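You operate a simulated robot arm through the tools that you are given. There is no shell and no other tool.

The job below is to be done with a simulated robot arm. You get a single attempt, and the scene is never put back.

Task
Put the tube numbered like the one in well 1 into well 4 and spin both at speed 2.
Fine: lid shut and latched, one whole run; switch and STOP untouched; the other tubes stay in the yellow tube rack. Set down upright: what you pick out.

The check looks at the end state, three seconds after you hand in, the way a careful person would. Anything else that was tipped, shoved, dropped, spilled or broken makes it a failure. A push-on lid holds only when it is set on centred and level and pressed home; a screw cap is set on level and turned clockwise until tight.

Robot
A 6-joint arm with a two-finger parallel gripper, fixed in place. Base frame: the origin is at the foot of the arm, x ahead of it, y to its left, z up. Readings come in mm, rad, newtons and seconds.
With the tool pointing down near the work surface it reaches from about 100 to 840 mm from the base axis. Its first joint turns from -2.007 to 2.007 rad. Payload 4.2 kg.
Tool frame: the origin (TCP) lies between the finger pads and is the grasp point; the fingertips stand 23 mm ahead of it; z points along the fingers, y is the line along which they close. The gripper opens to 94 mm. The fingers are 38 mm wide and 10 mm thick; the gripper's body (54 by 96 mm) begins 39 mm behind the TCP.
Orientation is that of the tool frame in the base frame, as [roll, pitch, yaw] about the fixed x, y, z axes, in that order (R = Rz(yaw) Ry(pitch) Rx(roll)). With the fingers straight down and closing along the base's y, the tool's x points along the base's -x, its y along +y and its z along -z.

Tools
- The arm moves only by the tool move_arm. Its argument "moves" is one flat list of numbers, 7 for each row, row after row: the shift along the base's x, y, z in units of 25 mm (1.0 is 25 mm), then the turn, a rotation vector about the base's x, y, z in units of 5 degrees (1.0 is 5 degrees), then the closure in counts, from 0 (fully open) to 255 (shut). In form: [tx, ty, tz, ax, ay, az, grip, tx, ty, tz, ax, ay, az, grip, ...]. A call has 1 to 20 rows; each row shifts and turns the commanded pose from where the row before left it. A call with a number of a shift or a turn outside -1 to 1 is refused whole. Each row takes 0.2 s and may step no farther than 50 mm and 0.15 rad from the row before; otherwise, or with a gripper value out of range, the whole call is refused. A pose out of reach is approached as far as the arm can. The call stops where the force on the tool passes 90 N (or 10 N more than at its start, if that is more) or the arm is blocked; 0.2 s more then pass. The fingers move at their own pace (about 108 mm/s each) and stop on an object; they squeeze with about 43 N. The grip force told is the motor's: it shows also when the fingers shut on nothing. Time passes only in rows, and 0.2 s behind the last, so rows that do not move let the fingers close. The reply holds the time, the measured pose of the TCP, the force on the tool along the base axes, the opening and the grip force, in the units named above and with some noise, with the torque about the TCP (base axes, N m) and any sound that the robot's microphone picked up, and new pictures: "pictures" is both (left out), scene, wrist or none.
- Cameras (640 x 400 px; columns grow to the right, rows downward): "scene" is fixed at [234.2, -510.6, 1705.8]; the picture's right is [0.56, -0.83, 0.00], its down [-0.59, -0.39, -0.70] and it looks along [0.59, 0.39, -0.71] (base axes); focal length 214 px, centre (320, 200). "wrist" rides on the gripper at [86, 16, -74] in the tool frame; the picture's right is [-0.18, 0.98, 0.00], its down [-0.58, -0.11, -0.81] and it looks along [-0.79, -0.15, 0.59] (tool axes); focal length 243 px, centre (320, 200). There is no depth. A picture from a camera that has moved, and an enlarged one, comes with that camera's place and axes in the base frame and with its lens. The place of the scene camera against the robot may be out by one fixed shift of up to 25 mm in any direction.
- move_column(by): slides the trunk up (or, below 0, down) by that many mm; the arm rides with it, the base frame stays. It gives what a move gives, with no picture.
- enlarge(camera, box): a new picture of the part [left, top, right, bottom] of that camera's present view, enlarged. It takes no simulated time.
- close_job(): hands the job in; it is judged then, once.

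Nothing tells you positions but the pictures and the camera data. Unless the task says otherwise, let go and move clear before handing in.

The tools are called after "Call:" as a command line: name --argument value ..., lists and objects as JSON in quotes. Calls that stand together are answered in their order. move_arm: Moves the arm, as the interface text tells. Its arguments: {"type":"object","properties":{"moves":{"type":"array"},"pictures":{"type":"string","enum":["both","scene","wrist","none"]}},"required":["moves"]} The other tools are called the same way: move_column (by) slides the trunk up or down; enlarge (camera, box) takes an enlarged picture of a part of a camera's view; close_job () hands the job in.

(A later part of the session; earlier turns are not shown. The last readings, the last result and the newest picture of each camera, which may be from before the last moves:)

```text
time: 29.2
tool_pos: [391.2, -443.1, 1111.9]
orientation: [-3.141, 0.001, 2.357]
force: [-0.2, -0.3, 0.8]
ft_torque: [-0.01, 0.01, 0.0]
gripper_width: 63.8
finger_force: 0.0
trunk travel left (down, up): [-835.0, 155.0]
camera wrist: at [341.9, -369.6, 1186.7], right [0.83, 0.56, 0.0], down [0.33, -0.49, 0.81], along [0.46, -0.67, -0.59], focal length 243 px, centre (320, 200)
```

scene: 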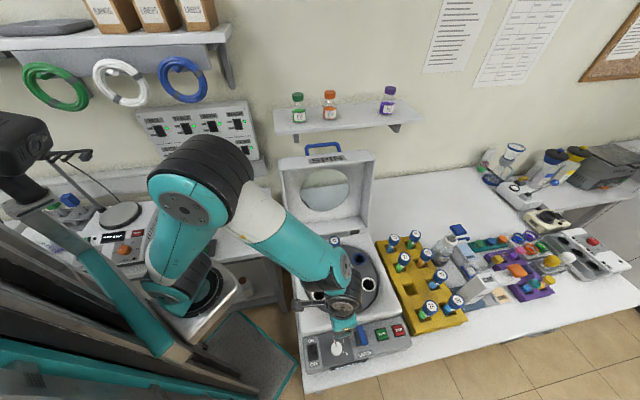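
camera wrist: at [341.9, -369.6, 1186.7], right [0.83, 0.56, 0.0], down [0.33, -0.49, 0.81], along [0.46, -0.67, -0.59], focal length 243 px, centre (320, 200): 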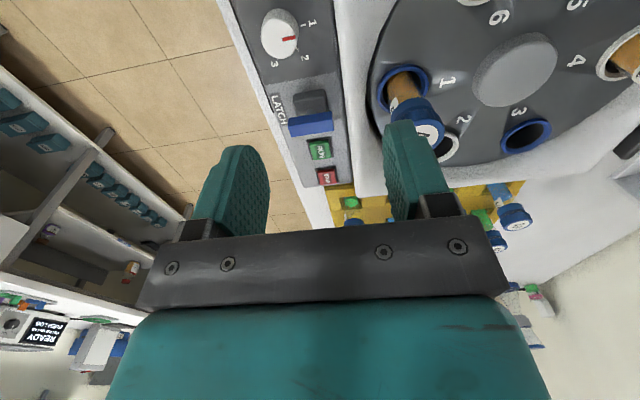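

Call:
enlarge --camera "wrist" --box '[230, 0, 390, 100]'

Call:
enlarge --camera "wrist" --box '[250, 70, 410, 170]'

Call:
enlarge --camera "scene" --box '[295, 310, 420, 385]'

```text
4.00 times, centred on (310, 50) of wrist
camera zoom: at [341.9, -369.6, 1186.7], right [0.83, 0.56, 0.0], down [0.33, -0.49, 0.81], along [0.46, -0.67, -0.59], focal length 970 px, centre (360, 800)
```

zoom: 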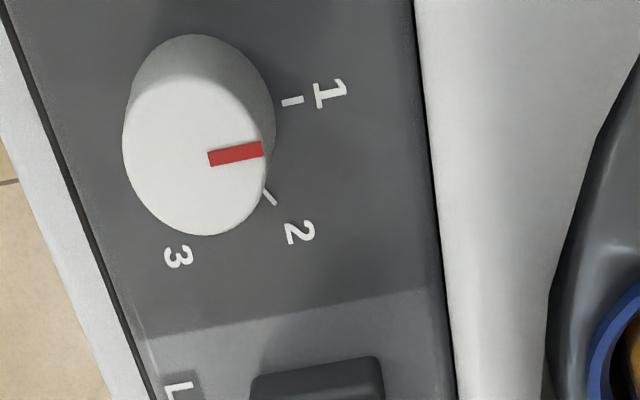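

```text
4.00 times, centred on (330, 120) of wrist
camera zoom: at [341.9, -369.6, 1186.7], right [0.83, 0.56, 0.0], down [0.33, -0.49, 0.81], along [0.46, -0.67, -0.59], focal length 970 px, centre (280, 520)
```

zoom: 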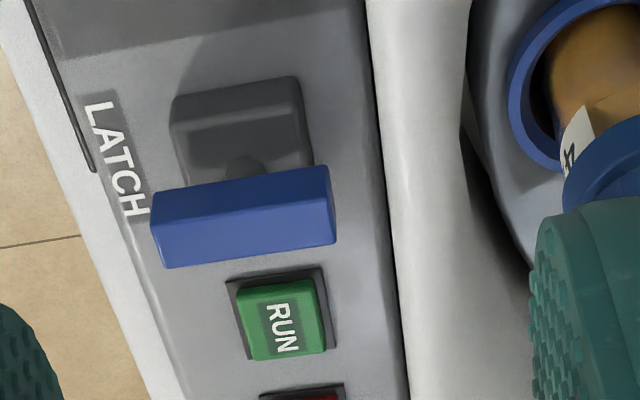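

```text
5.12 times, centred on (358, 348) of scene
camera zoom: at [234.2, -510.6, 1705.8], right [0.56, -0.83, 0.0], down [-0.59, -0.39, -0.7], along [0.59, 0.39, -0.71], focal length 1098 px, centre (128, -555)
```

zoom: 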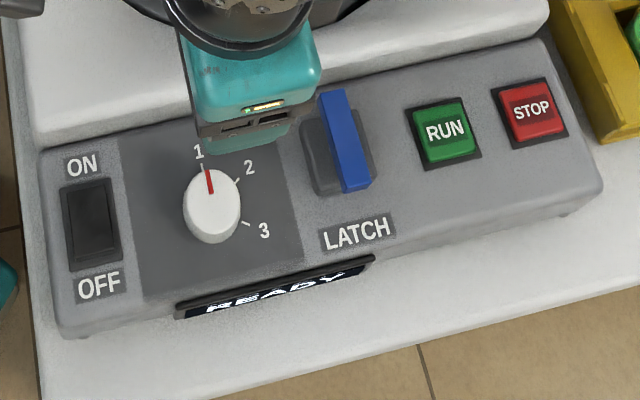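

The latch is a blue T-bar standing on a base, and the knob points at 1, with 2 about 60° clockwise. I'll hover directly above the knob, lower, for a more precise fix.

Call:
move_arm --moves '[-0.56, -0.46, -0.8, 0, 0, 0, 81, -0.56, -0.46, -0.8, 0, 0, 0, 81, 0, 0, -0.8, 0, 0, 0, 81, 0, 0, -0.8, 0, 0, 0, 81, 0, 0, -0.8, 0, 0, 0, 81]' --pictures "wrist"

Call:
enlarge --camera "wrist" --box '[200, 0, 440, 150]'

```text
time: 30.4
tool_pos: [362.8, -464.1, 1013.2]
orientation: [3.14, 0.002, 2.356]
force: [-0.1, -0.9, -0.4]
ft_torque: [-0.02, 0.01, -0.01]
gripper_width: 64.2
finger_force: 0.2
trunk travel left (down, up): [-835.0, 155.0]
camera wrist: at [314.2, -391.9, 1087.5], right [0.83, 0.56, 0.0], down [0.33, -0.49, 0.81], along [0.46, -0.67, -0.59], focal length 243 px, centre (320, 200)
```

wrist: 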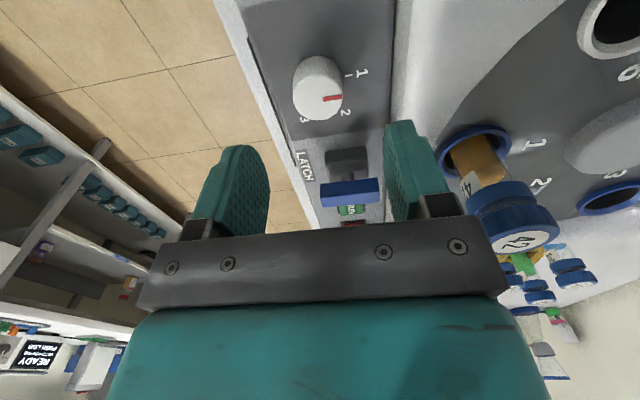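

```text
2.67 times, centred on (320, 75) of wrist
camera zoom: at [314.2, -391.9, 1087.5], right [0.83, 0.56, 0.0], down [0.33, -0.49, 0.81], along [0.46, -0.67, -0.59], focal length 647 px, centre (320, 533)
```

zoom: 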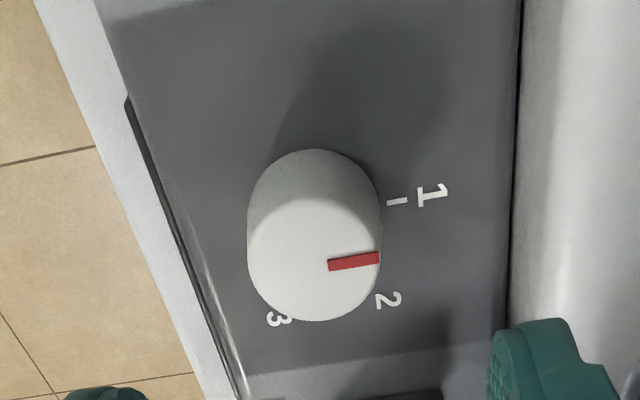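

Two wrist views agree: the knob top centre is at (363.6,-465.6,940) and the panel surface is near z 916. I'll narrow the fingers to ~50 mm, descend to z 943 around the knob, and grip it.

Call:
move_arm --moves '[0.03, -0.06, 0, 0, 0, 0, 119, 0, 0, -0.7, 0, 0, 0, 119, 0, 0, -0.7, 0, 0, 0, 119, 0, 0, -0.7, 0, 0, 0, 119, 0, 0, -0.7, 0, 0, 0, 119, 0, 0, 0, 0, 0, 0, 119]'

Call:
enlarge --camera "wrist" --box '[200, 50, 440, 200]'

```text
time: 31.8
tool_pos: [364.6, -464.6, 942.1]
orientation: [3.14, 0.0, 2.356]
force: [0.4, 1.5, 8.6]
ft_torque: [0.18, 0.05, -0.01]
gripper_width: 50.0
finger_force: 0.1
trunk travel left (down, up): [-835.0, 155.0]
camera wrist: at [315.1, -393.8, 1017.9], right [0.83, 0.56, 0.0], down [0.33, -0.49, 0.81], along [0.46, -0.67, -0.59], focal length 243 px, centre (320, 200)
```

scene: 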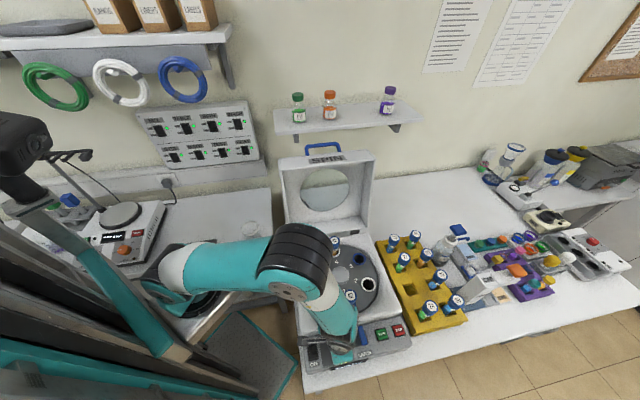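
wrist: 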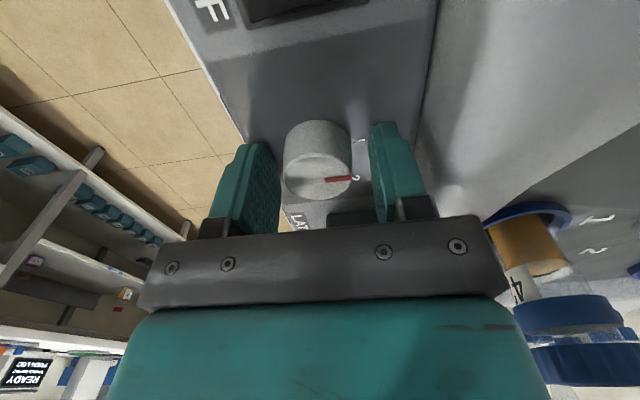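

```text
2.67 times, centred on (320, 125) of wrist
camera zoom: at [315.1, -393.8, 1017.9], right [0.83, 0.56, 0.0], down [0.33, -0.49, 0.81], along [0.46, -0.67, -0.59], focal length 647 px, centre (320, 400)
```

zoom: 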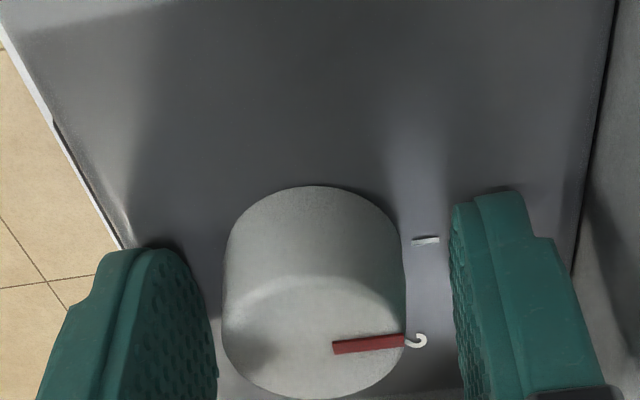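

A light contact (8.6 N up) shows the fingertips just touch the panel, so I'll raise 2.5 mm and shift ~1.7 mm to centre on the knob. Then I'll close on it.

Call:
move_arm --moves '[-0.05, -0.05, 0.11, 0, 0, 0, 119, 0, 0, 0, 0, 0, 0, 119, 0, 0, 0, 0, 0, 0, 255, 0, 0, 0, 0, 0, 0, 255]' --pictures "wrist"

```text
time: 32.8
tool_pos: [365.7, -467.2, 945.4]
orientation: [3.141, 0.001, 2.358]
force: [5.5, 5.8, -2.4]
ft_torque: [-0.06, -0.47, -0.03]
gripper_width: 33.4
finger_force: 45.3
trunk travel left (down, up): [-835.0, 155.0]
camera wrist: at [314.5, -394.3, 1020.1], right [0.82, 0.57, 0.0], down [0.33, -0.49, 0.81], along [0.46, -0.66, -0.59], focal length 243 px, centre (320, 200)
```

wrist: 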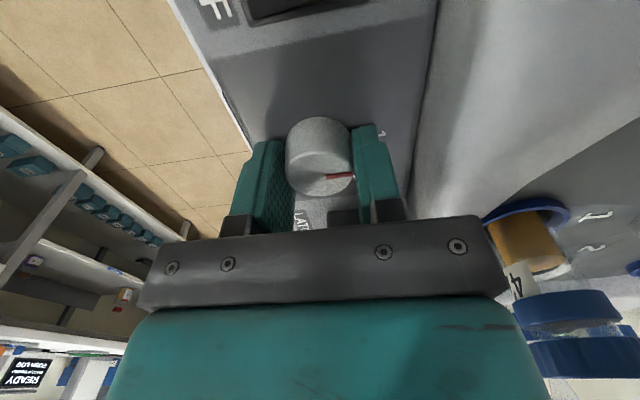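

The knob is gripped at 33 mm. I'll rotate the tool 60° clockwise seen from above, in 5° rows.

Call:
move_arm --moves '[0.015, 0.015, 0, 0, 0, -1, 255, 0, 0, 0, 0, 0, -1, 255, 0, 0, 0, 0, 0, -1, 255, 0, 0, 0, 0, 0, -1, 255, 0, 0, 0, 0, 0, -1, 255, 0, 0, 0, 0, 0, -1, 255]' --pictures "wrist"

```text
time: 34.2
tool_pos: [364.6, -467.8, 943.9]
orientation: [-3.14, 0.001, 1.829]
force: [-4.1, -2.8, -1.3]
ft_torque: [0.61, 0.44, 0.02]
gripper_width: 33.4
finger_force: 45.1
trunk travel left (down, up): [-835.0, 155.0]
camera wrist: at [356.7, -379.7, 1020.0], right [1.0, 0.07, 0.0], down [0.04, -0.59, 0.81], along [0.06, -0.8, -0.59], focal length 243 px, centre (320, 200)
```

wrist: 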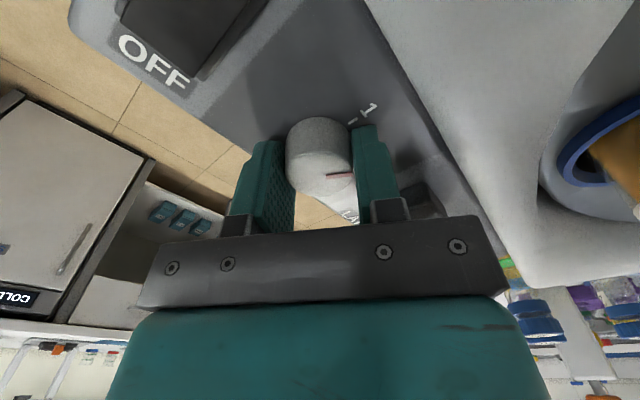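

The knob turns with the gripper, now 30° in. I'll do the remaining 30°.

Call:
move_arm --moves '[0, 0, 0, 0, 0, -1, 255, 0, 0, 0, 0, 0, -1, 255, 0, 0, 0, 0, 0, -1, 255, 0, 0, 0, 0, 0, -1, 255, 0, 0, 0, 0, 0, -1, 255, 0, 0, 0, 0, 0, -1, 255, 0, 0, 0, 0, 0, 0, 255]'

Call:
enlarge --camera "wrist" --box '[200, 50, 440, 200]'

```text
time: 35.8
tool_pos: [361.6, -467.0, 944.5]
orientation: [-3.137, -0.001, 1.306]
force: [-24.6, -7.2, -6.9]
ft_torque: [0.12, 0.19, 0.06]
gripper_width: 33.6
finger_force: 44.6
trunk travel left (down, up): [-835.0, 155.0]
camera wrist: at [400.4, -388.3, 1020.0], right [0.9, -0.44, 0.0], down [-0.25, -0.53, 0.81], along [-0.35, -0.73, -0.59], focal length 243 px, centre (320, 200)
```

scene: 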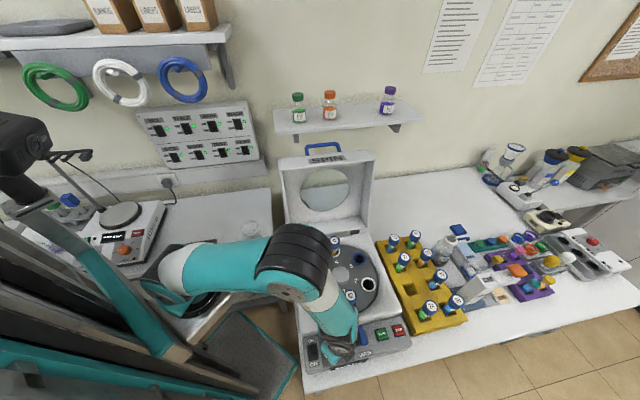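
wrist: 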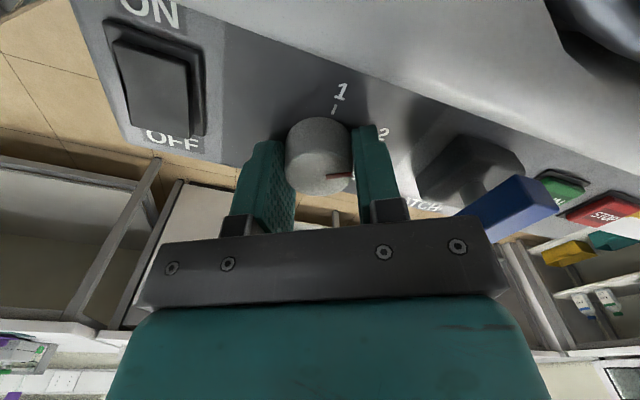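

```text
2.67 times, centred on (320, 125) of wrist
camera zoom: at [400.4, -388.3, 1020.0], right [0.9, -0.44, 0.0], down [-0.25, -0.53, 0.81], along [-0.35, -0.73, -0.59], focal length 647 px, centre (320, 400)
```

zoom: 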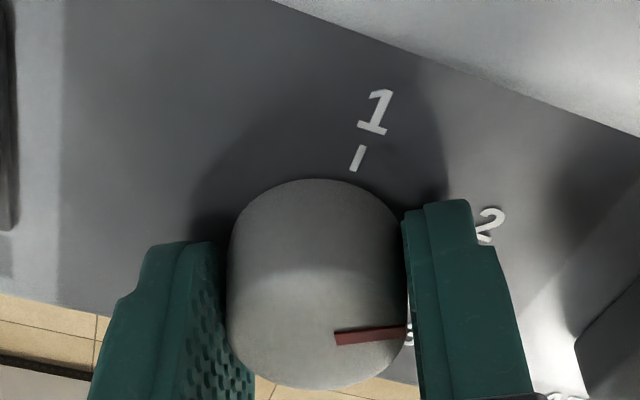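

The knob has been turned 60°. I'll open the fingers, lift straight up, and check the pointer.

Call:
move_arm --moves '[0, 0, 0, 0, 0, 0, 119, 0, 0, 0, 0, 0, 0, 119, 0, 0, 1, 0, 0, 0, 119, 0, 0, 1, 0, 0, 0, 119, 0, 0, 1, 0, 0, 0, 119]' --pictures "wrist"

Call:
enlarge --camera "wrist" --box '[200, 0, 440, 150]'

```text
time: 37.0
tool_pos: [364.4, -466.5, 1019.8]
orientation: [3.141, -0.001, 1.31]
force: [0.7, -1.0, 1.2]
ft_torque: [0.04, 0.02, 0.02]
gripper_width: 50.5
finger_force: 0.0
trunk travel left (down, up): [-835.0, 155.0]
camera wrist: at [402.6, -387.3, 1095.0], right [0.9, -0.43, 0.0], down [-0.26, -0.53, 0.81], along [-0.35, -0.73, -0.59], focal length 243 px, centre (320, 200)
```

wrist: 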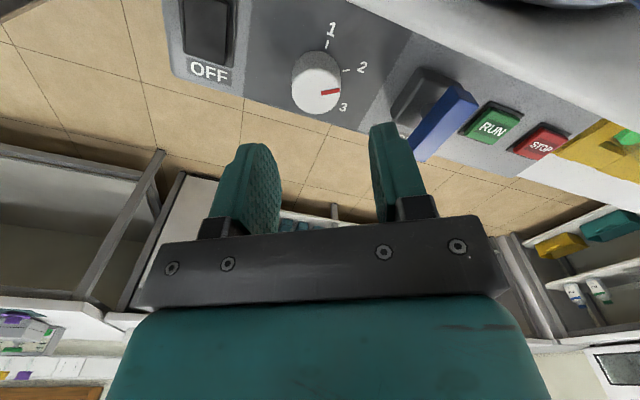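

```text
2.67 times, centred on (320, 75) of wrist
camera zoom: at [402.6, -387.3, 1095.0], right [0.9, -0.43, 0.0], down [-0.26, -0.53, 0.81], along [-0.35, -0.73, -0.59], focal length 647 px, centre (320, 533)
```

zoom: 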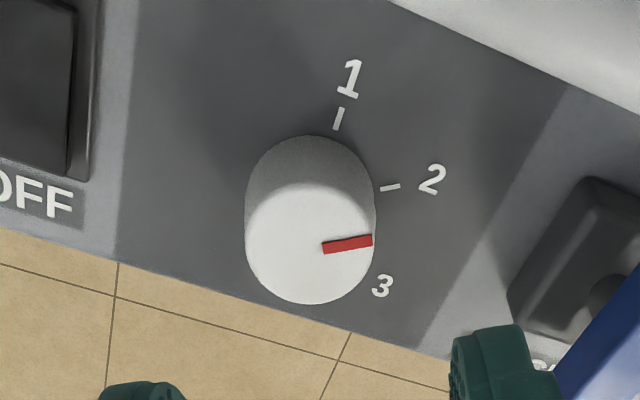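

The pointer lies parallel to tick 2, so speed 2 is set. Now I'll rise and turn the camera to face the open lid, to survey the lid and its handle.

Call:
move_arm --moves '[0, 0, 1, 0, 0, 0, 119, 0, 0, 1, 0, 0, 0, 119, 0, 0, 1, 0, 0, 1, 119, 0, 0, 1, 0, 0, 1, 119, 0, 0, 1, 0, 0, 1, 119, 0, 0, 1, 0, 0, 1, 119, 0, 0, 1, 0, 0, 1, 119, 0, 0, 1, 0, 0, 1, 119, 0, 0, 1, 0, 0, 1, 119, 0.4, 0, 0, 0, 0, 1, 119, 0.4, 0, 0, 0, 0, 1, 119, 0.4, 0, 0, 0, 0, 1, 119, 0.4, 0, 0, 0, 0, 1, 119, 0.4, 0.2, 0, 0, 0, 1, 119, 0.4, 0.2, 0, 0, 0, 1, 119, 0.4, 0.2, 0, 0, 0, 1, 119, 0.4, 0.2, 0, 0, 0, 1, 119, 0.4, 0.2, 0, 0, 0, 1, 119, 0.4, 0.2, 0, 0, 0, 1, 119, 0.4, 0.2, 0, 0, 0, 1, 119]' --pictures "none"

Call:
move_arm --moves '[0.1, 0, 0, 0, 0, 1, 119, 0.1, 0, 0, 0, 0, 1, 119, 0.1, 0, 0, 0, 0, 1, 119, 0.1, 0, 0, 0, 0, 1, 119, 0.1, 0, 0, 0, 0, 1, 119, 0.1, 0, 0, 0, 0, 1, 119, 0.1, 0, 0, 0, 0, 1, 119, 0.1, 0, 0, 0, 0, 1, 119, 0, 0, 0, 0, 0, 1, 119, 0, 0, 0, 0, 0, 1, 119, 0, 0, 0, 0, 0, 1, 119, 0, 0, 0, 0, 0, 1, 119]'

```text
time: 41.2
tool_pos: [475.4, -431.2, 1245.4]
orientation: [3.141, -0.001, 2.881]
force: [-1.1, -0.5, 0.0]
ft_torque: [0.03, -0.04, 0.0]
gripper_width: 50.0
finger_force: 0.1
trunk travel left (down, up): [-835.0, 155.0]
```

```text
time: 43.8
tool_pos: [494.3, -432.7, 1244.2]
orientation: [-3.14, 0.0, -2.355]
force: [-1.0, -0.3, 0.1]
ft_torque: [0.0, 0.0, -0.02]
gripper_width: 49.9
finger_force: 0.0
trunk travel left (down, up): [-835.0, 155.0]
camera wrist: at [421.1, -482.0, 1320.0], right [-0.57, 0.82, 0.0], down [0.49, 0.33, 0.81], along [0.66, 0.46, -0.59], focal length 243 px, centre (320, 200)
```

scene: 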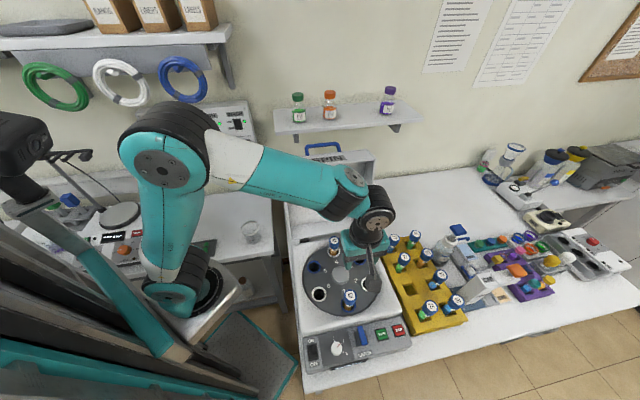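
wrist: 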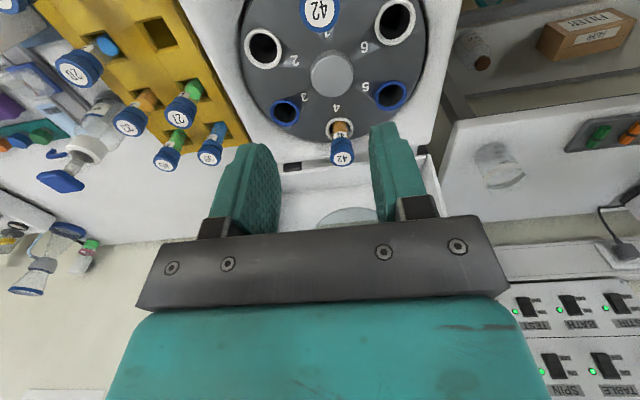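

The gripper hides the lid from here. I'll raise the trunk and move closer from above so the lid top and handle appear between the opened fingers.

Call:
move_column --by 150

Call:
move_arm --moves '[0.7, 0.7, 0, 0, 0, 0, 0, 0.7, 0.7, 0, 0, 0, 0, 0, 0.7, 0.7, 0, 0, 0, 0, 0, 0.7, 0.7, 0, 0, 0, 0, 0, 0.7, 0.7, 0, 0, 0, 0, 0, 0.7, 0.7, 0, 0, 0, 0, 0, 0.7, 0.7, 0, 0, 0, 0, 0, 0.7, 0.7, 0, 0, 0, 0, 0]'

```text
time: 45.5
tool_pos: [494.0, -430.9, 1395.8]
orientation: [3.141, 0.001, -2.357]
force: [-0.7, 0.4, 0.0]
ft_torque: [-0.02, 0.0, 0.03]
gripper_width: 50.1
finger_force: 0.1
trunk travel left (down, up): [-985.0, 5.0]
```

```text
time: 47.3
tool_pos: [634.0, -292.0, 1396.4]
orientation: [3.142, 0.001, -2.356]
force: [-0.7, -1.3, 0.6]
ft_torque: [0.0, -0.04, -0.02]
gripper_width: 94.0
finger_force: 0.0
trunk travel left (down, up): [-985.0, 5.0]
camera wrist: at [560.8, -342.2, 1470.6], right [-0.56, 0.83, 0.0], down [0.49, 0.33, 0.81], along [0.67, 0.45, -0.59], focal length 243 px, centre (320, 200)
```

scene: 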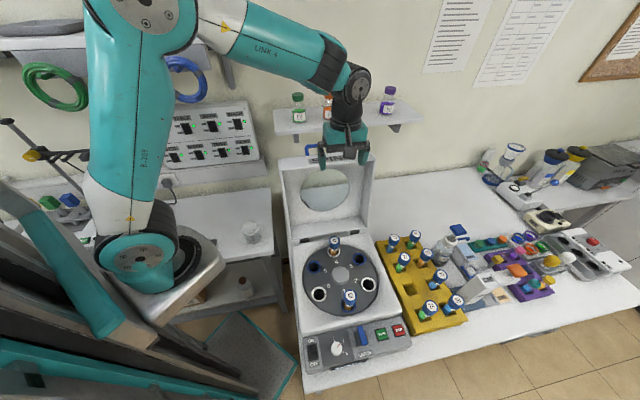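
wrist: 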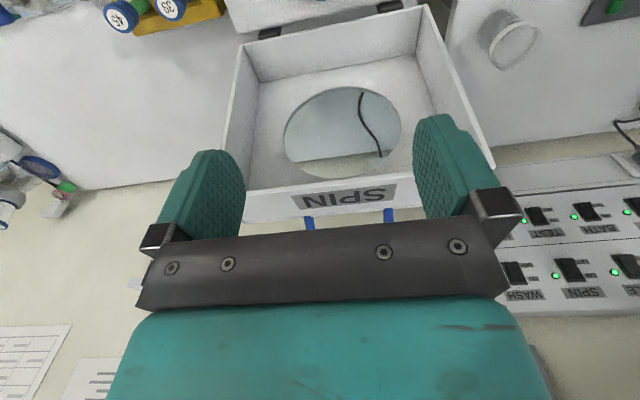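

The lid's SPIN edge and handle legs are visible. I'll take an enlarged shot here, then a second one after moving up and forward.

Call:
enlarge --camera "wrist" --box '[220, 0, 500, 240]'

Call:
move_arm --moves '[0.6, 0.6, 0.4, 0, 0, 0, 0, 0.6, 0.6, 0.4, 0, 0, 0, 0, 0.6, 0.6, 0.4, 0, 0, 0, 0]'

Call:
enlarge --camera "wrist" --box '[220, 0, 500, 240]'

```text
1.67 times, centred on (360, 120) of wrist
camera zoom: at [560.8, -342.2, 1470.6], right [-0.56, 0.83, 0.0], down [0.49, 0.33, 0.81], along [0.67, 0.45, -0.59], focal length 404 px, centre (253, 333)
```

zoom: 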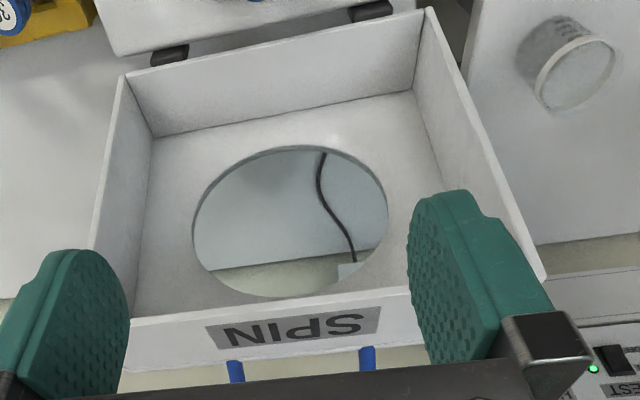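

```text
time: 48.1
tool_pos: [679.6, -247.0, 1425.2]
orientation: [-3.141, -0.001, -2.359]
force: [0.1, 0.4, 0.1]
ft_torque: [0.0, -0.03, -0.01]
gripper_width: 93.9
finger_force: 0.1
trunk travel left (down, up): [-985.0, 5.0]
camera wrist: at [605.5, -296.6, 1500.3], right [-0.56, 0.83, 0.0], down [0.49, 0.33, 0.81], along [0.67, 0.45, -0.59], focal length 243 px, centre (320, 200)
```

scene: 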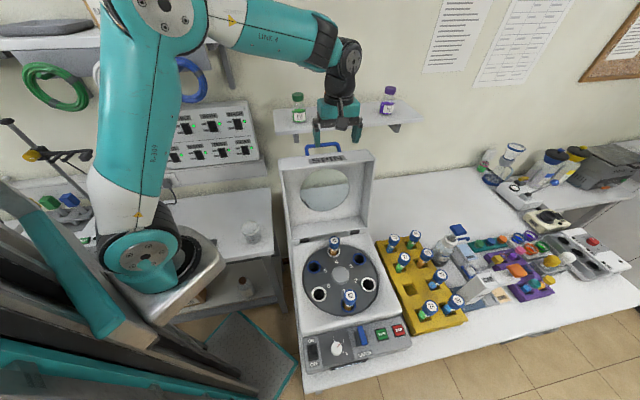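
wrist: 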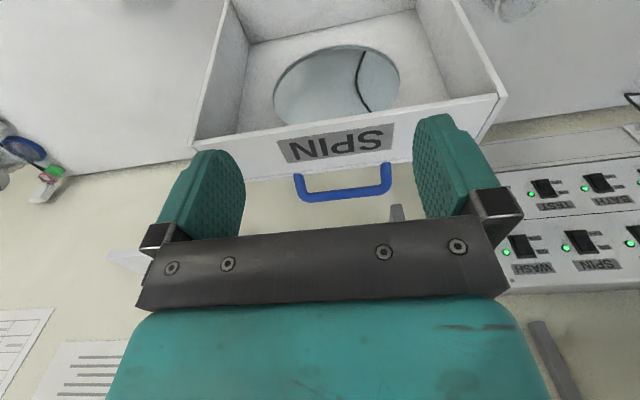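

```text
1.67 times, centred on (360, 120) of wrist
camera zoom: at [605.5, -296.6, 1500.3], right [-0.56, 0.83, 0.0], down [0.49, 0.33, 0.81], along [0.67, 0.45, -0.59], focal length 404 px, centre (253, 333)
```

zoom: 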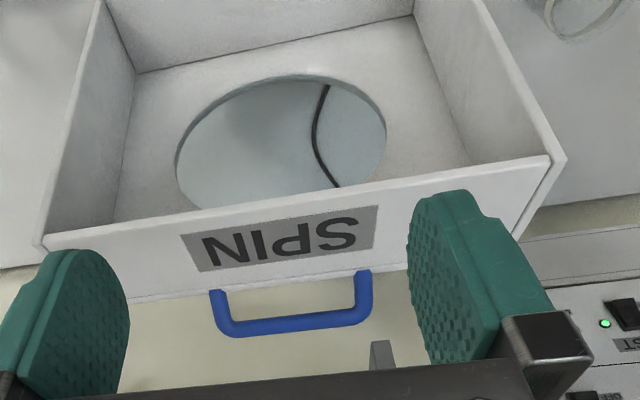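

I've triangulated the lid: hinge at about b 319, z 940 and length ~341 mm, leaning back ~11°. The handle bar is at about b 470, z 1305, spanning r 600–704 (b = toward the hinge, r = machine's right). Before closing it, I'll take a close look at the latch mechanism from the front.

Call:
move_arm --moves '[-0.9, -0.9, 0, 0, 0, 0, 0, -0.9, -0.9, 0, 0, 0, 0, 0, -0.9, -0.9, 0, 0, 0, 0, 0, -0.9, -0.9, 0, 0, 0, 0, 0, -0.9, -0.9, -0.3, 0, 0, 0, 0, -0.9, -0.9, -1, 0, 0, 0, 0, -0.9, -0.9, -1, 0, 0, 0, 0, -0.9, -0.9, -1, 0, 0, 0, 0, -0.9, -0.9, -1, 0, 0, 0, 0, -0.9, -0.9, -1, 0, 0, 0, 0, -0.45, -0.9, -1, 0, 0, 0, 0, -0.45, -0.9, -1, 0, 0, 0, 0, 0, 0, -1, 0, 0, 0, 0, 0, 0, -1, 0, 0, 0, 0, 0, 0, -1, 0, 0, 0, 0, 0, 0, -1, 0, 0, 0, 0, 0, 0, -1, 0, 0, 0, 0, 0, 0, -1, 0, 0, 0, 0, 0, 0, -1, 0, 0, 0, 0]'

Call:
enlarge --camera "wrist" --box '[240, 0, 400, 150]'

```text
time: 52.1
tool_pos: [431.6, -517.1, 1067.9]
orientation: [3.141, 0.0, -2.356]
force: [0.7, 0.5, 0.1]
ft_torque: [-0.05, 0.0, 0.01]
gripper_width: 93.9
finger_force: 0.1
trunk travel left (down, up): [-985.0, 5.0]
camera wrist: at [359.1, -566.5, 1142.8], right [-0.56, 0.83, 0.0], down [0.49, 0.33, 0.81], along [0.67, 0.45, -0.59], focal length 243 px, centre (320, 200)
```

scene: 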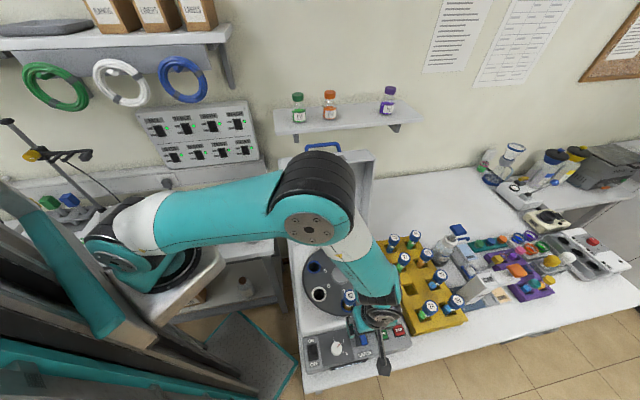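
wrist: 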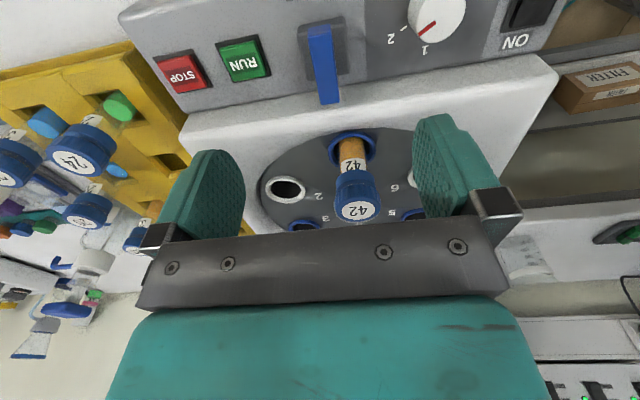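

```text
2.67 times, centred on (320, 75) of wrist
camera zoom: at [359.1, -566.5, 1142.8], right [-0.56, 0.83, 0.0], down [0.49, 0.33, 0.81], along [0.67, 0.45, -0.59], focal length 647 px, centre (320, 533)
```

zoom: 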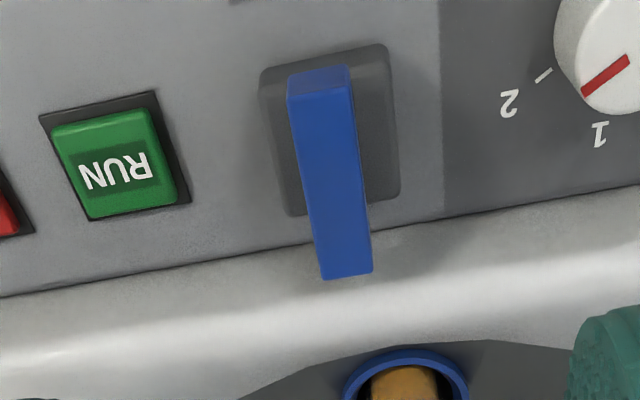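

The latch is a blue T-bar at r 667, b −85…−35, with its top at z 964, centred on its base. I'll rise, turn the gripper back so it closes across the handle bar, and come over the handle tilted 20° to stay clear of the wall shelf.

Call:
move_arm --moves '[0, 0, 1, 0, 0, 0, 119, 0, 0, 1, 0, 0, 0, 119, 0, 0, 1, 0, 0, -1, 119, 0, 0, 1, 0, 0, -1, 119, 0, 0, 1, 0, 0, -1, 119, 0, 0, 1, 0, 0, -1, 119, 0, 0, 1, 0, 0, -1, 119, 0, 0, 1, 0, 0, -1, 119, 0, 0, 1, 0, 0, -1, 119, 0, 0, 1, 0, 0, -1, 119, 0, 0, 1, 0, 0, -1, 119, 0, 0, 1, 0, 0, -1, 119, 0, 0, 1, 0, 0, -1, 119, 0.7, 0.7, 0, 0, 0, -1, 119, 0.7, 0.7, 0, 0, 0, -1, 119, 0.7, 0.7, 0, 0, 0, -1, 119, 0.7, 0.7, 0, 0, 0, -1, 119, 0.7, 0.7, 0, 0, 0, -1, 119, 0.7, 0.7, 0, 0, 0, -1, 119, 0.7, 0.7, 0, 0, 0, -1, 119]' --pictures "none"

Call:
move_arm --moves '[0.65, 0.75, 0, 0.707, -0.707, 0, 119, 0.65, 0.75, 0, 0.707, -0.707, 0, 119, 0.65, 0.75, 0, 0.707, -0.707, 0, 119, 0.65, 0.75, 0, 0.707, -0.707, 0, 119, 0.65, 0.75, 0, 0, 0, 0, 119, 0.65, 0.75, 0, 0, 0, 0, 119, 0.7, 0.7, 0, 0, 0, 0, 119, 0.7, 0.7, 0, 0, 0, 0, 119, 0.7, 0.7, 0, 0, 0, 0, 119, 0.7, 0.7, 0, 0, 0, 0, 119, 0.7, 0.7, 0, 0, 0, 0, 119, 0.3, 0.3, 0, 0, 0, 0, 119]'

```text
time: 56.3
tool_pos: [554.0, -394.4, 1392.5]
orientation: [-3.141, -0.001, 2.355]
force: [0.2, -0.8, 0.4]
ft_torque: [0.01, -0.02, 0.01]
gripper_width: 50.1
finger_force: 0.1
trunk travel left (down, up): [-985.0, 5.0]
```

```text
time: 58.9
tool_pos: [746.9, -186.6, 1393.7]
orientation: [2.792, 0.0, 2.356]
force: [-0.9, 0.3, 0.4]
ft_torque: [0.0, -0.03, 0.01]
gripper_width: 50.1
finger_force: 0.0
trunk travel left (down, up): [-985.0, 5.0]
camera wrist: at [678.2, -133.1, 1468.7], right [0.78, 0.52, 0.34], down [0.14, -0.68, 0.72], along [0.6, -0.52, -0.61], focal length 243 px, centre (320, 200)
```

scene: 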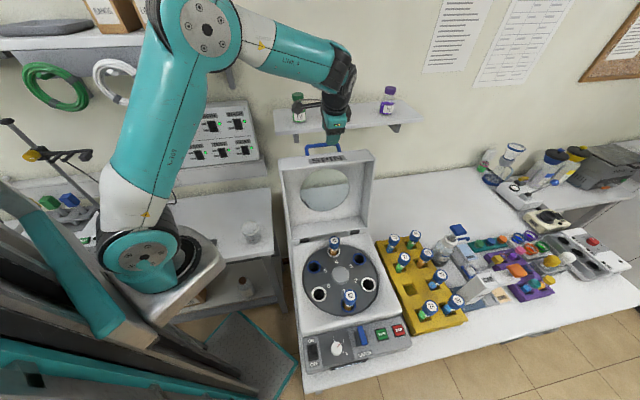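
wrist: 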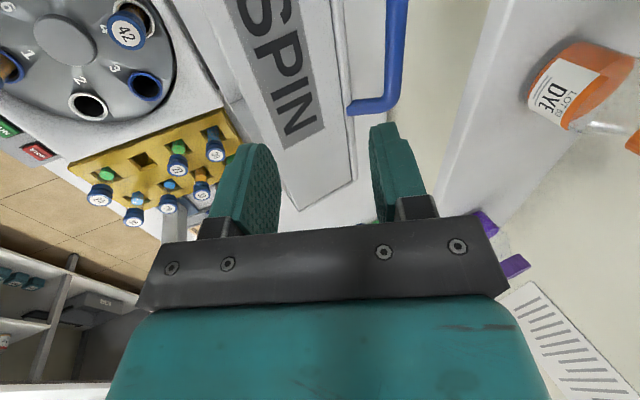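

The handle and the shelf edge are in view. I'll enlarge to get the handle's exact position.

Call:
enlarge --camera "wrist" --box '[300, 0, 540, 150]'

```text
2.67 times, centred on (420, 75) of wrist
camera zoom: at [678.2, -133.1, 1468.7], right [0.78, 0.52, 0.34], down [0.14, -0.68, 0.72], along [0.6, -0.52, -0.61], focal length 647 px, centre (53, 533)
```

zoom: 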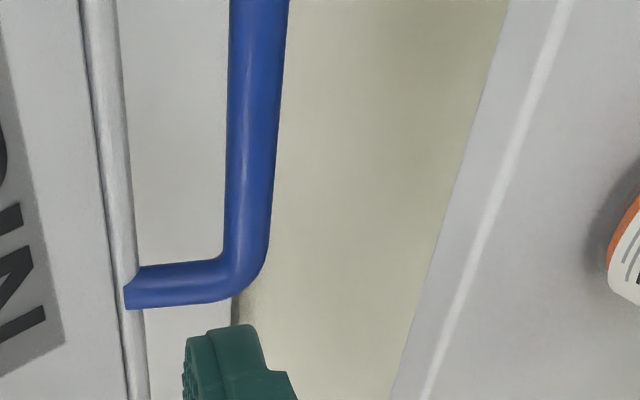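

All views now agree the handle bar is at b ≈ 498, z ≈ 1284, with the shelf edge about 40 mm behind it. I'll tilt to 35°, narrow the fingers to ~36 mm, and come to a standoff 60 mm back along the tool axis for a last check.

Call:
move_arm --moves '[0, 0, 0, 0.707, -0.707, 0, 157, 0, 0, 0, 0.707, -0.707, 0, 157, 0, 0, 0, 0.707, -0.707, 0, 157, 0.443, 0.513, -0.6, 0, 0, 0, 157, 0.443, 0.513, -0.6, 0, 0, 0, 157, 0.443, 0.513, -0.6, 0, 0, 0, 157, 0.443, 0.513, -0.6, 0, 0, 0, 157, 0, 0, 0, 0, 0, 0, 157]'

Call:
enlarge --camera "wrist" --box '[220, 20, 460, 220]'

Call:
enlarge --camera "scene" --box '[270, 80, 390, 180]'

```text
time: 60.7
tool_pos: [790.3, -135.9, 1331.9]
orientation: [2.533, 0.0, 2.356]
force: [-0.4, 0.0, 0.0]
ft_torque: [0.0, -0.01, -0.05]
gripper_width: 36.1
finger_force: 0.0
trunk travel left (down, up): [-985.0, 5.0]
camera wrist: at [708.3, -95.4, 1403.0], right [0.7, 0.44, 0.56], down [0.02, -0.8, 0.6], along [0.71, -0.41, -0.57], focal length 243 px, centre (320, 200)
```

scene: 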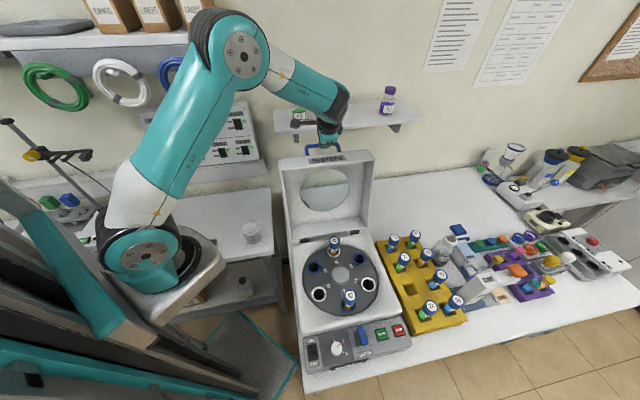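
wrist: 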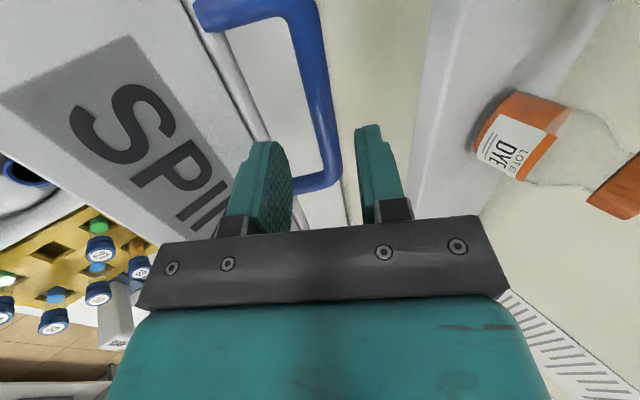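

```text
2.00 times, centred on (340, 120) of wrist
camera zoom: at [708.3, -95.4, 1403.0], right [0.7, 0.44, 0.56], down [0.02, -0.8, 0.6], along [0.71, -0.41, -0.57], focal length 485 px, centre (280, 360)
```

zoom: 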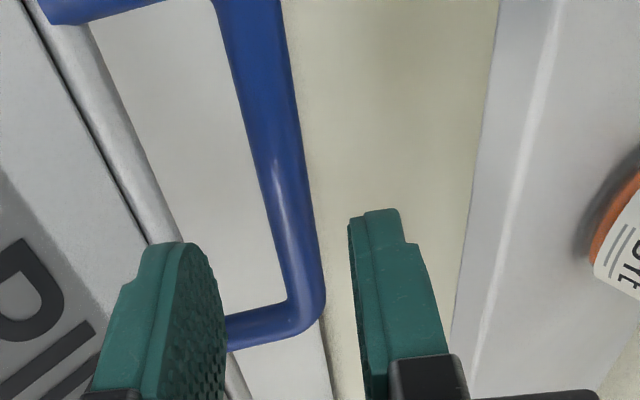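

```text
4.00 times, centred on (330, 130) of scene
camera zoom: at [234.2, -510.6, 1705.8], right [0.56, -0.83, 0.0], down [-0.59, -0.39, -0.7], along [0.59, 0.39, -0.71], focal length 858 px, centre (280, 480)
```

zoom: 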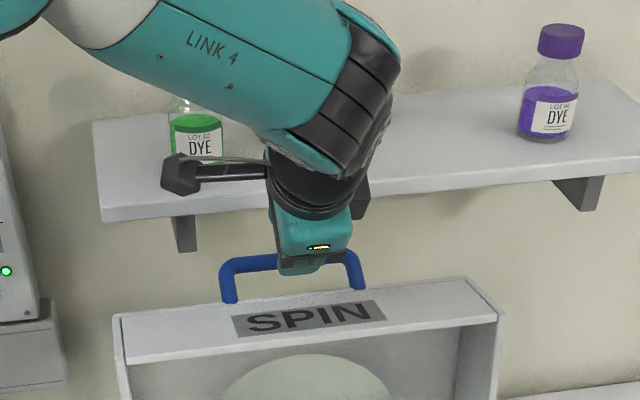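

The standoff is aligned to within ~2 mm of the bar. I'll advance along the tool axis so the fingers straddle it.

Call:
move_arm --moves '[0.25, 0.25, -0.479, 0, 0, 0, 157, 0.25, 0.25, -0.479, 0, 0, 0, 157, 0.25, 0.25, -0.479, 0, 0, 0, 157, 0.25, 0.25, -0.479, 0, 0, 0, 157, 0, 0, 0, 0, 0, 0, 157]'

Call:
enlarge --camera "wrist" --box '[220, 20, 460, 220]'

```text
time: 61.9
tool_pos: [815.5, -110.8, 1284.5]
orientation: [2.53, -0.001, 2.357]
force: [0.5, 0.4, 0.1]
ft_torque: [-0.02, 0.01, -0.03]
gripper_width: 36.0
finger_force: 0.1
trunk travel left (down, up): [-985.0, 5.0]
camera wrist: at [733.9, -70.1, 1354.7], right [0.7, 0.44, 0.56], down [0.02, -0.8, 0.6], along [0.71, -0.41, -0.57], focal length 243 px, centre (320, 200)
```

scene: 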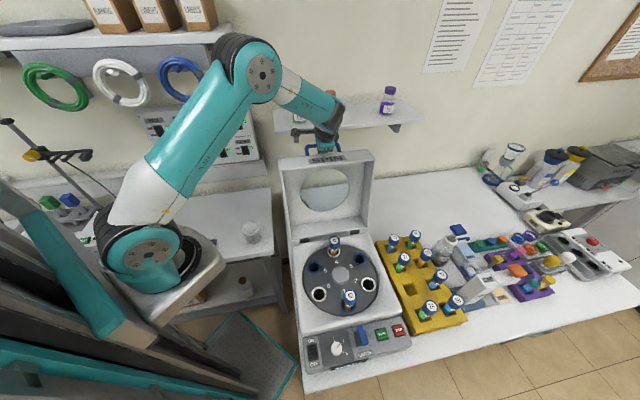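
wrist: 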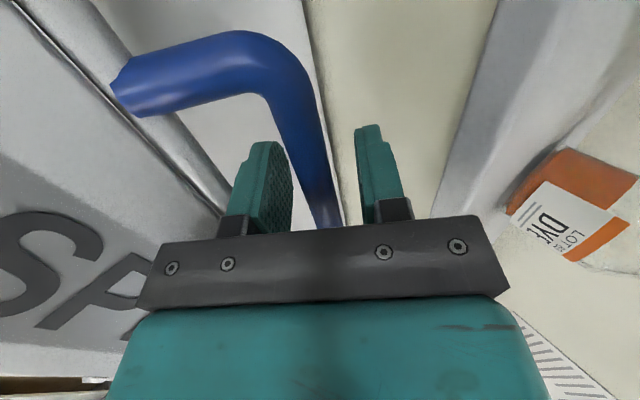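

```text
2.00 times, centred on (340, 120) of wrist
camera zoom: at [733.9, -70.1, 1354.7], right [0.7, 0.44, 0.56], down [0.02, -0.8, 0.6], along [0.71, -0.41, -0.57], focal length 485 px, centre (280, 360)
```

zoom: 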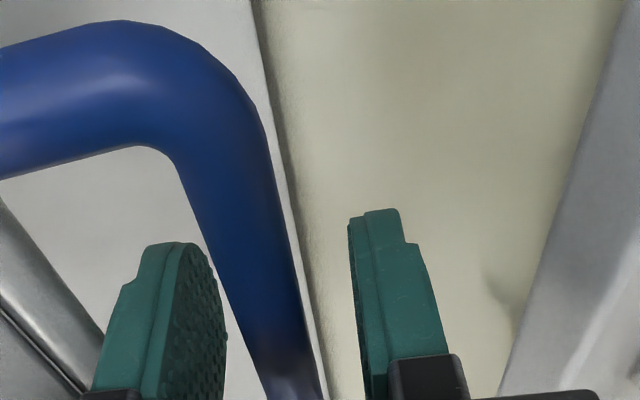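

The bar passes right through the grasp point. Closing on it.

Call:
move_arm --moves '[0, 0, 0, 0, 0, 0, 255, 0, 0, 0, 0, 0, 0, 255, 0, 0, 0, 0, 0, 0, 255]' --pictures "wrist"

```text
time: 62.7
tool_pos: [814.9, -110.6, 1283.2]
orientation: [2.535, -0.001, 2.354]
force: [-6.5, -1.5, -6.5]
ft_torque: [0.41, 0.41, -1.52]
gripper_width: 14.5
finger_force: 44.5
trunk travel left (down, up): [-985.0, 5.0]
camera wrist: at [733.3, -70.8, 1354.2], right [0.7, 0.44, 0.56], down [0.02, -0.8, 0.6], along [0.71, -0.41, -0.57], focal length 243 px, centre (320, 200)
```

wrist: 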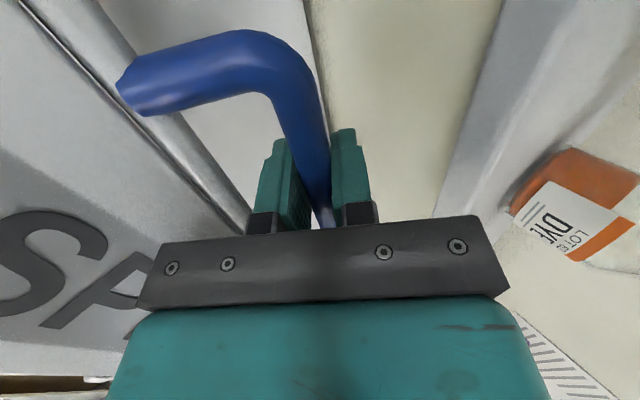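

The handle is held (14.5 mm wide). I'll swing it along the hinge arc (centre b≈322, z≈943, radius 383) in short batches, checking forces.

Call:
move_arm --moves '[-0.5105, -0.5105, 0.348, 0, 0, 0, 255, -0.523, -0.523, 0.312, 0, 0, 0, 255, -0.532, -0.532, 0.272, 0, 0, 0, 255]'

```text
time: 63.5
tool_pos: [776.5, -148.6, 1307.4]
orientation: [2.533, -0.001, 2.357]
force: [-0.6, 0.4, -3.2]
ft_torque: [1.01, 1.1, -1.07]
gripper_width: 14.5
finger_force: 44.8
trunk travel left (down, up): [-985.0, 5.0]
camera wrist: at [694.4, -109.5, 1378.8], right [0.7, 0.44, 0.56], down [0.02, -0.8, 0.6], along [0.71, -0.41, -0.57], focal length 243 px, centre (320, 200)
```

scene: 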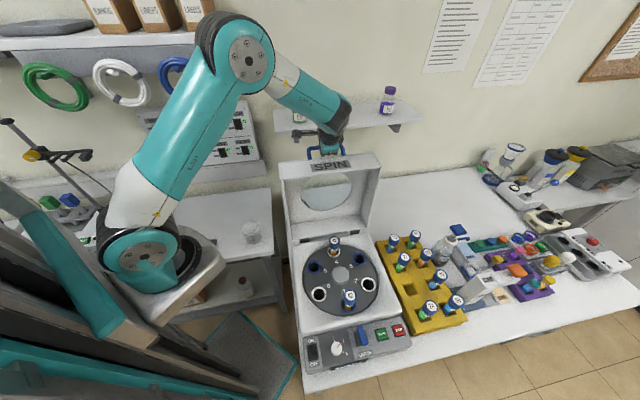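
wrist: 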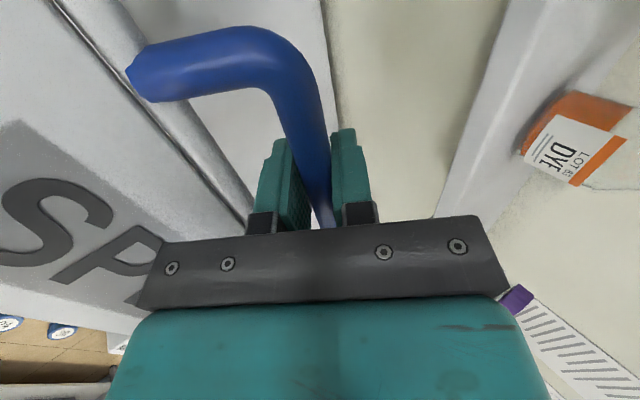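

Forces are small and the lid follows. I'll continue through vertical.

Call:
move_arm --moves '[-0.543, -0.543, 0.232, 0, 0, 0, 255, -0.5515, -0.5515, 0.192, 0, 0, 0, 255, -0.557, -0.557, 0.152, 0, 0, 0, 255, -0.56, -0.56, 0.112, 0, 0, 0, 255, -0.5656, -0.5656, 0.064, 0, 0, 0, 255, -0.568, -0.568, 0.028, 0, 0, 0, 255]'

```text
time: 64.9
tool_pos: [693.2, -233.6, 1328.6]
orientation: [2.531, 0.0, 2.355]
force: [1.0, 1.1, 16.1]
ft_torque: [0.92, 1.09, -1.24]
gripper_width: 14.9
finger_force: 45.2
trunk travel left (down, up): [-985.0, 5.0]
camera wrist: at [610.2, -193.5, 1399.4], right [0.7, 0.44, 0.56], down [0.02, -0.8, 0.6], along [0.71, -0.41, -0.57], focal length 243 px, centre (320, 200)
```

scene: 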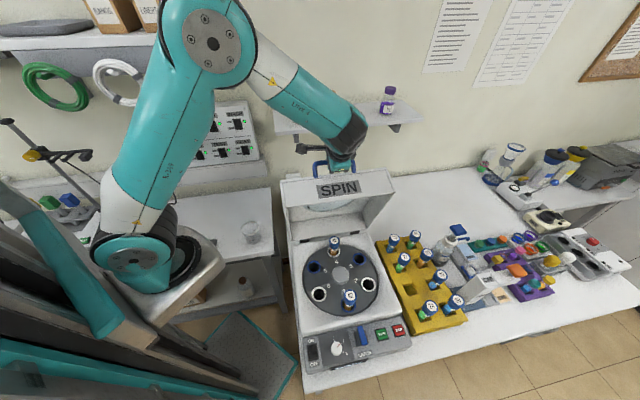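
wrist: 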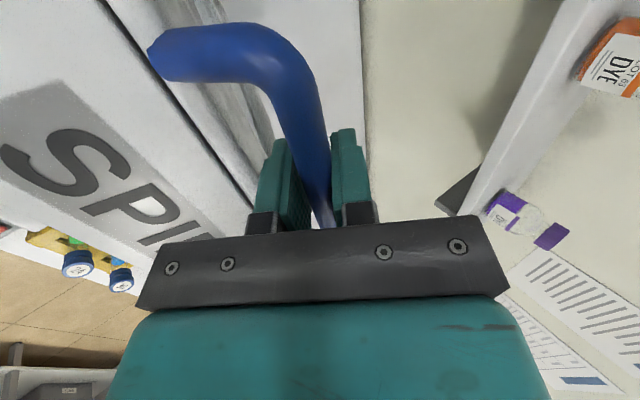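

A +16 N vertical load shows the true radius is slightly larger. Refitting gives hinge b≈312, z≈943, R≈388. Continuing with the corrected arc.

Call:
move_arm --moves '[-0.571, -0.571, 0.148, 0, 0, 0, 255, -0.574, -0.574, -0.036, 0, 0, 0, 255, -0.574, -0.574, -0.08, 0, 0, 0, 255]' --pictures "none"

Call:
move_arm --moves '[-0.568, -0.568, -0.12, 0, 0, 0, 255, -0.563, -0.563, -0.164, 0, 0, 0, 255, -0.554, -0.554, -0.204, 0, 0, 0, 255]'

```text
time: 65.7
tool_pos: [650.9, -275.5, 1325.7]
orientation: [2.534, -0.009, 2.354]
force: [1.5, 5.1, -31.7]
ft_torque: [0.27, 0.22, -1.05]
gripper_width: 14.5
finger_force: 45.0
trunk travel left (down, up): [-985.0, 5.0]
```

```text
time: 66.5
tool_pos: [607.6, -318.8, 1315.7]
orientation: [2.532, -0.001, 2.358]
force: [2.9, 10.3, -31.3]
ft_torque: [0.92, 0.97, -1.09]
gripper_width: 14.5
finger_force: 45.2
trunk travel left (down, up): [-985.0, 5.0]
camera wrist: at [526.2, -278.4, 1385.7], right [0.7, 0.44, 0.56], down [0.02, -0.8, 0.6], along [0.71, -0.41, -0.57], focal length 243 px, centre (320, 200)
```

scene: 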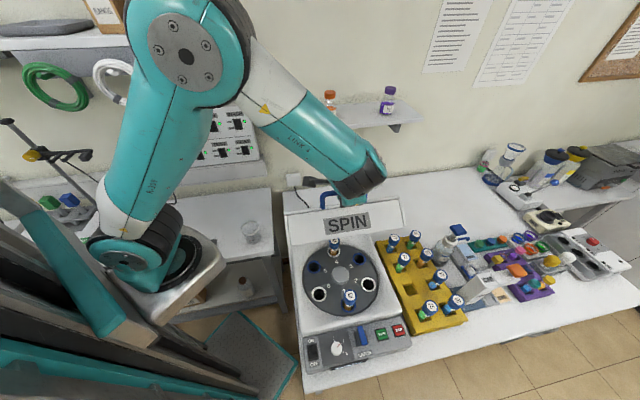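
wrist: 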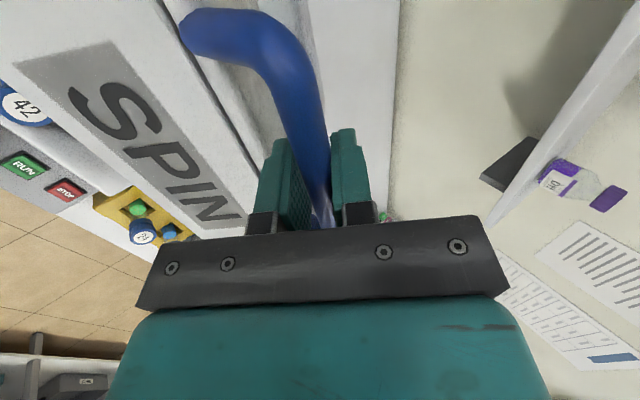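

A −31 N load means I'm now slightly high; the best-fit arc is b≈316, z≈943, R≈386. I'll correct and continue down.

Call:
move_arm --moves '[-0.546, -0.546, -0.388, 0, 0, 0, 255, -0.532, -0.532, -0.296, 0, 0, 0, 255, -0.52, -0.52, -0.332, 0, 0, 0, 255]' --pictures "none"

Call:
move_arm --moves '[-0.506, -0.506, -0.368, 0, 0, 0, 255, -0.495, -0.495, -0.412, 0, 0, 0, 255, -0.478, -0.478, -0.444, 0, 0, 0, 255]'

```text
time: 67.3
tool_pos: [567.1, -359.8, 1291.7]
orientation: [2.533, 0.002, 2.355]
force: [-4.0, 1.8, 4.8]
ft_torque: [1.03, 0.9, -0.89]
gripper_width: 14.7
finger_force: 45.2
trunk travel left (down, up): [-985.0, 5.0]
```

```text
time: 68.1
tool_pos: [532.0, -395.8, 1259.5]
orientation: [2.533, 0.003, 2.357]
force: [2.8, -2.6, 0.9]
ft_torque: [0.78, 0.64, -0.65]
gripper_width: 14.8
finger_force: 45.2
trunk travel left (down, up): [-985.0, 5.0]
camera wrist: at [448.7, -355.6, 1330.7], right [0.7, 0.44, 0.56], down [0.02, -0.8, 0.6], along [0.71, -0.41, -0.57], focal length 243 px, centre (320, 200)
```

scene: 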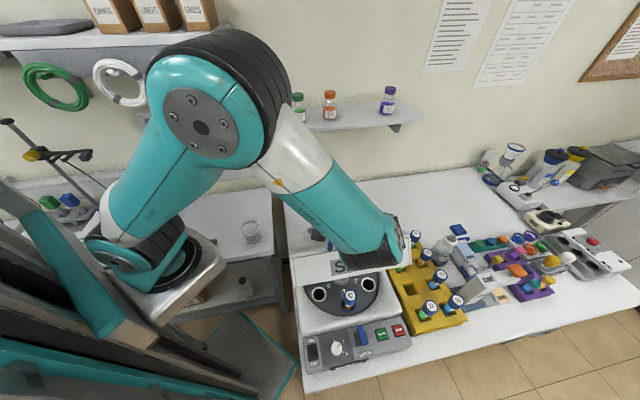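
wrist: 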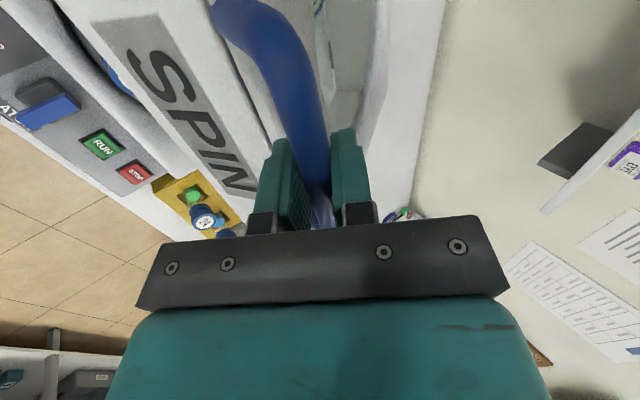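

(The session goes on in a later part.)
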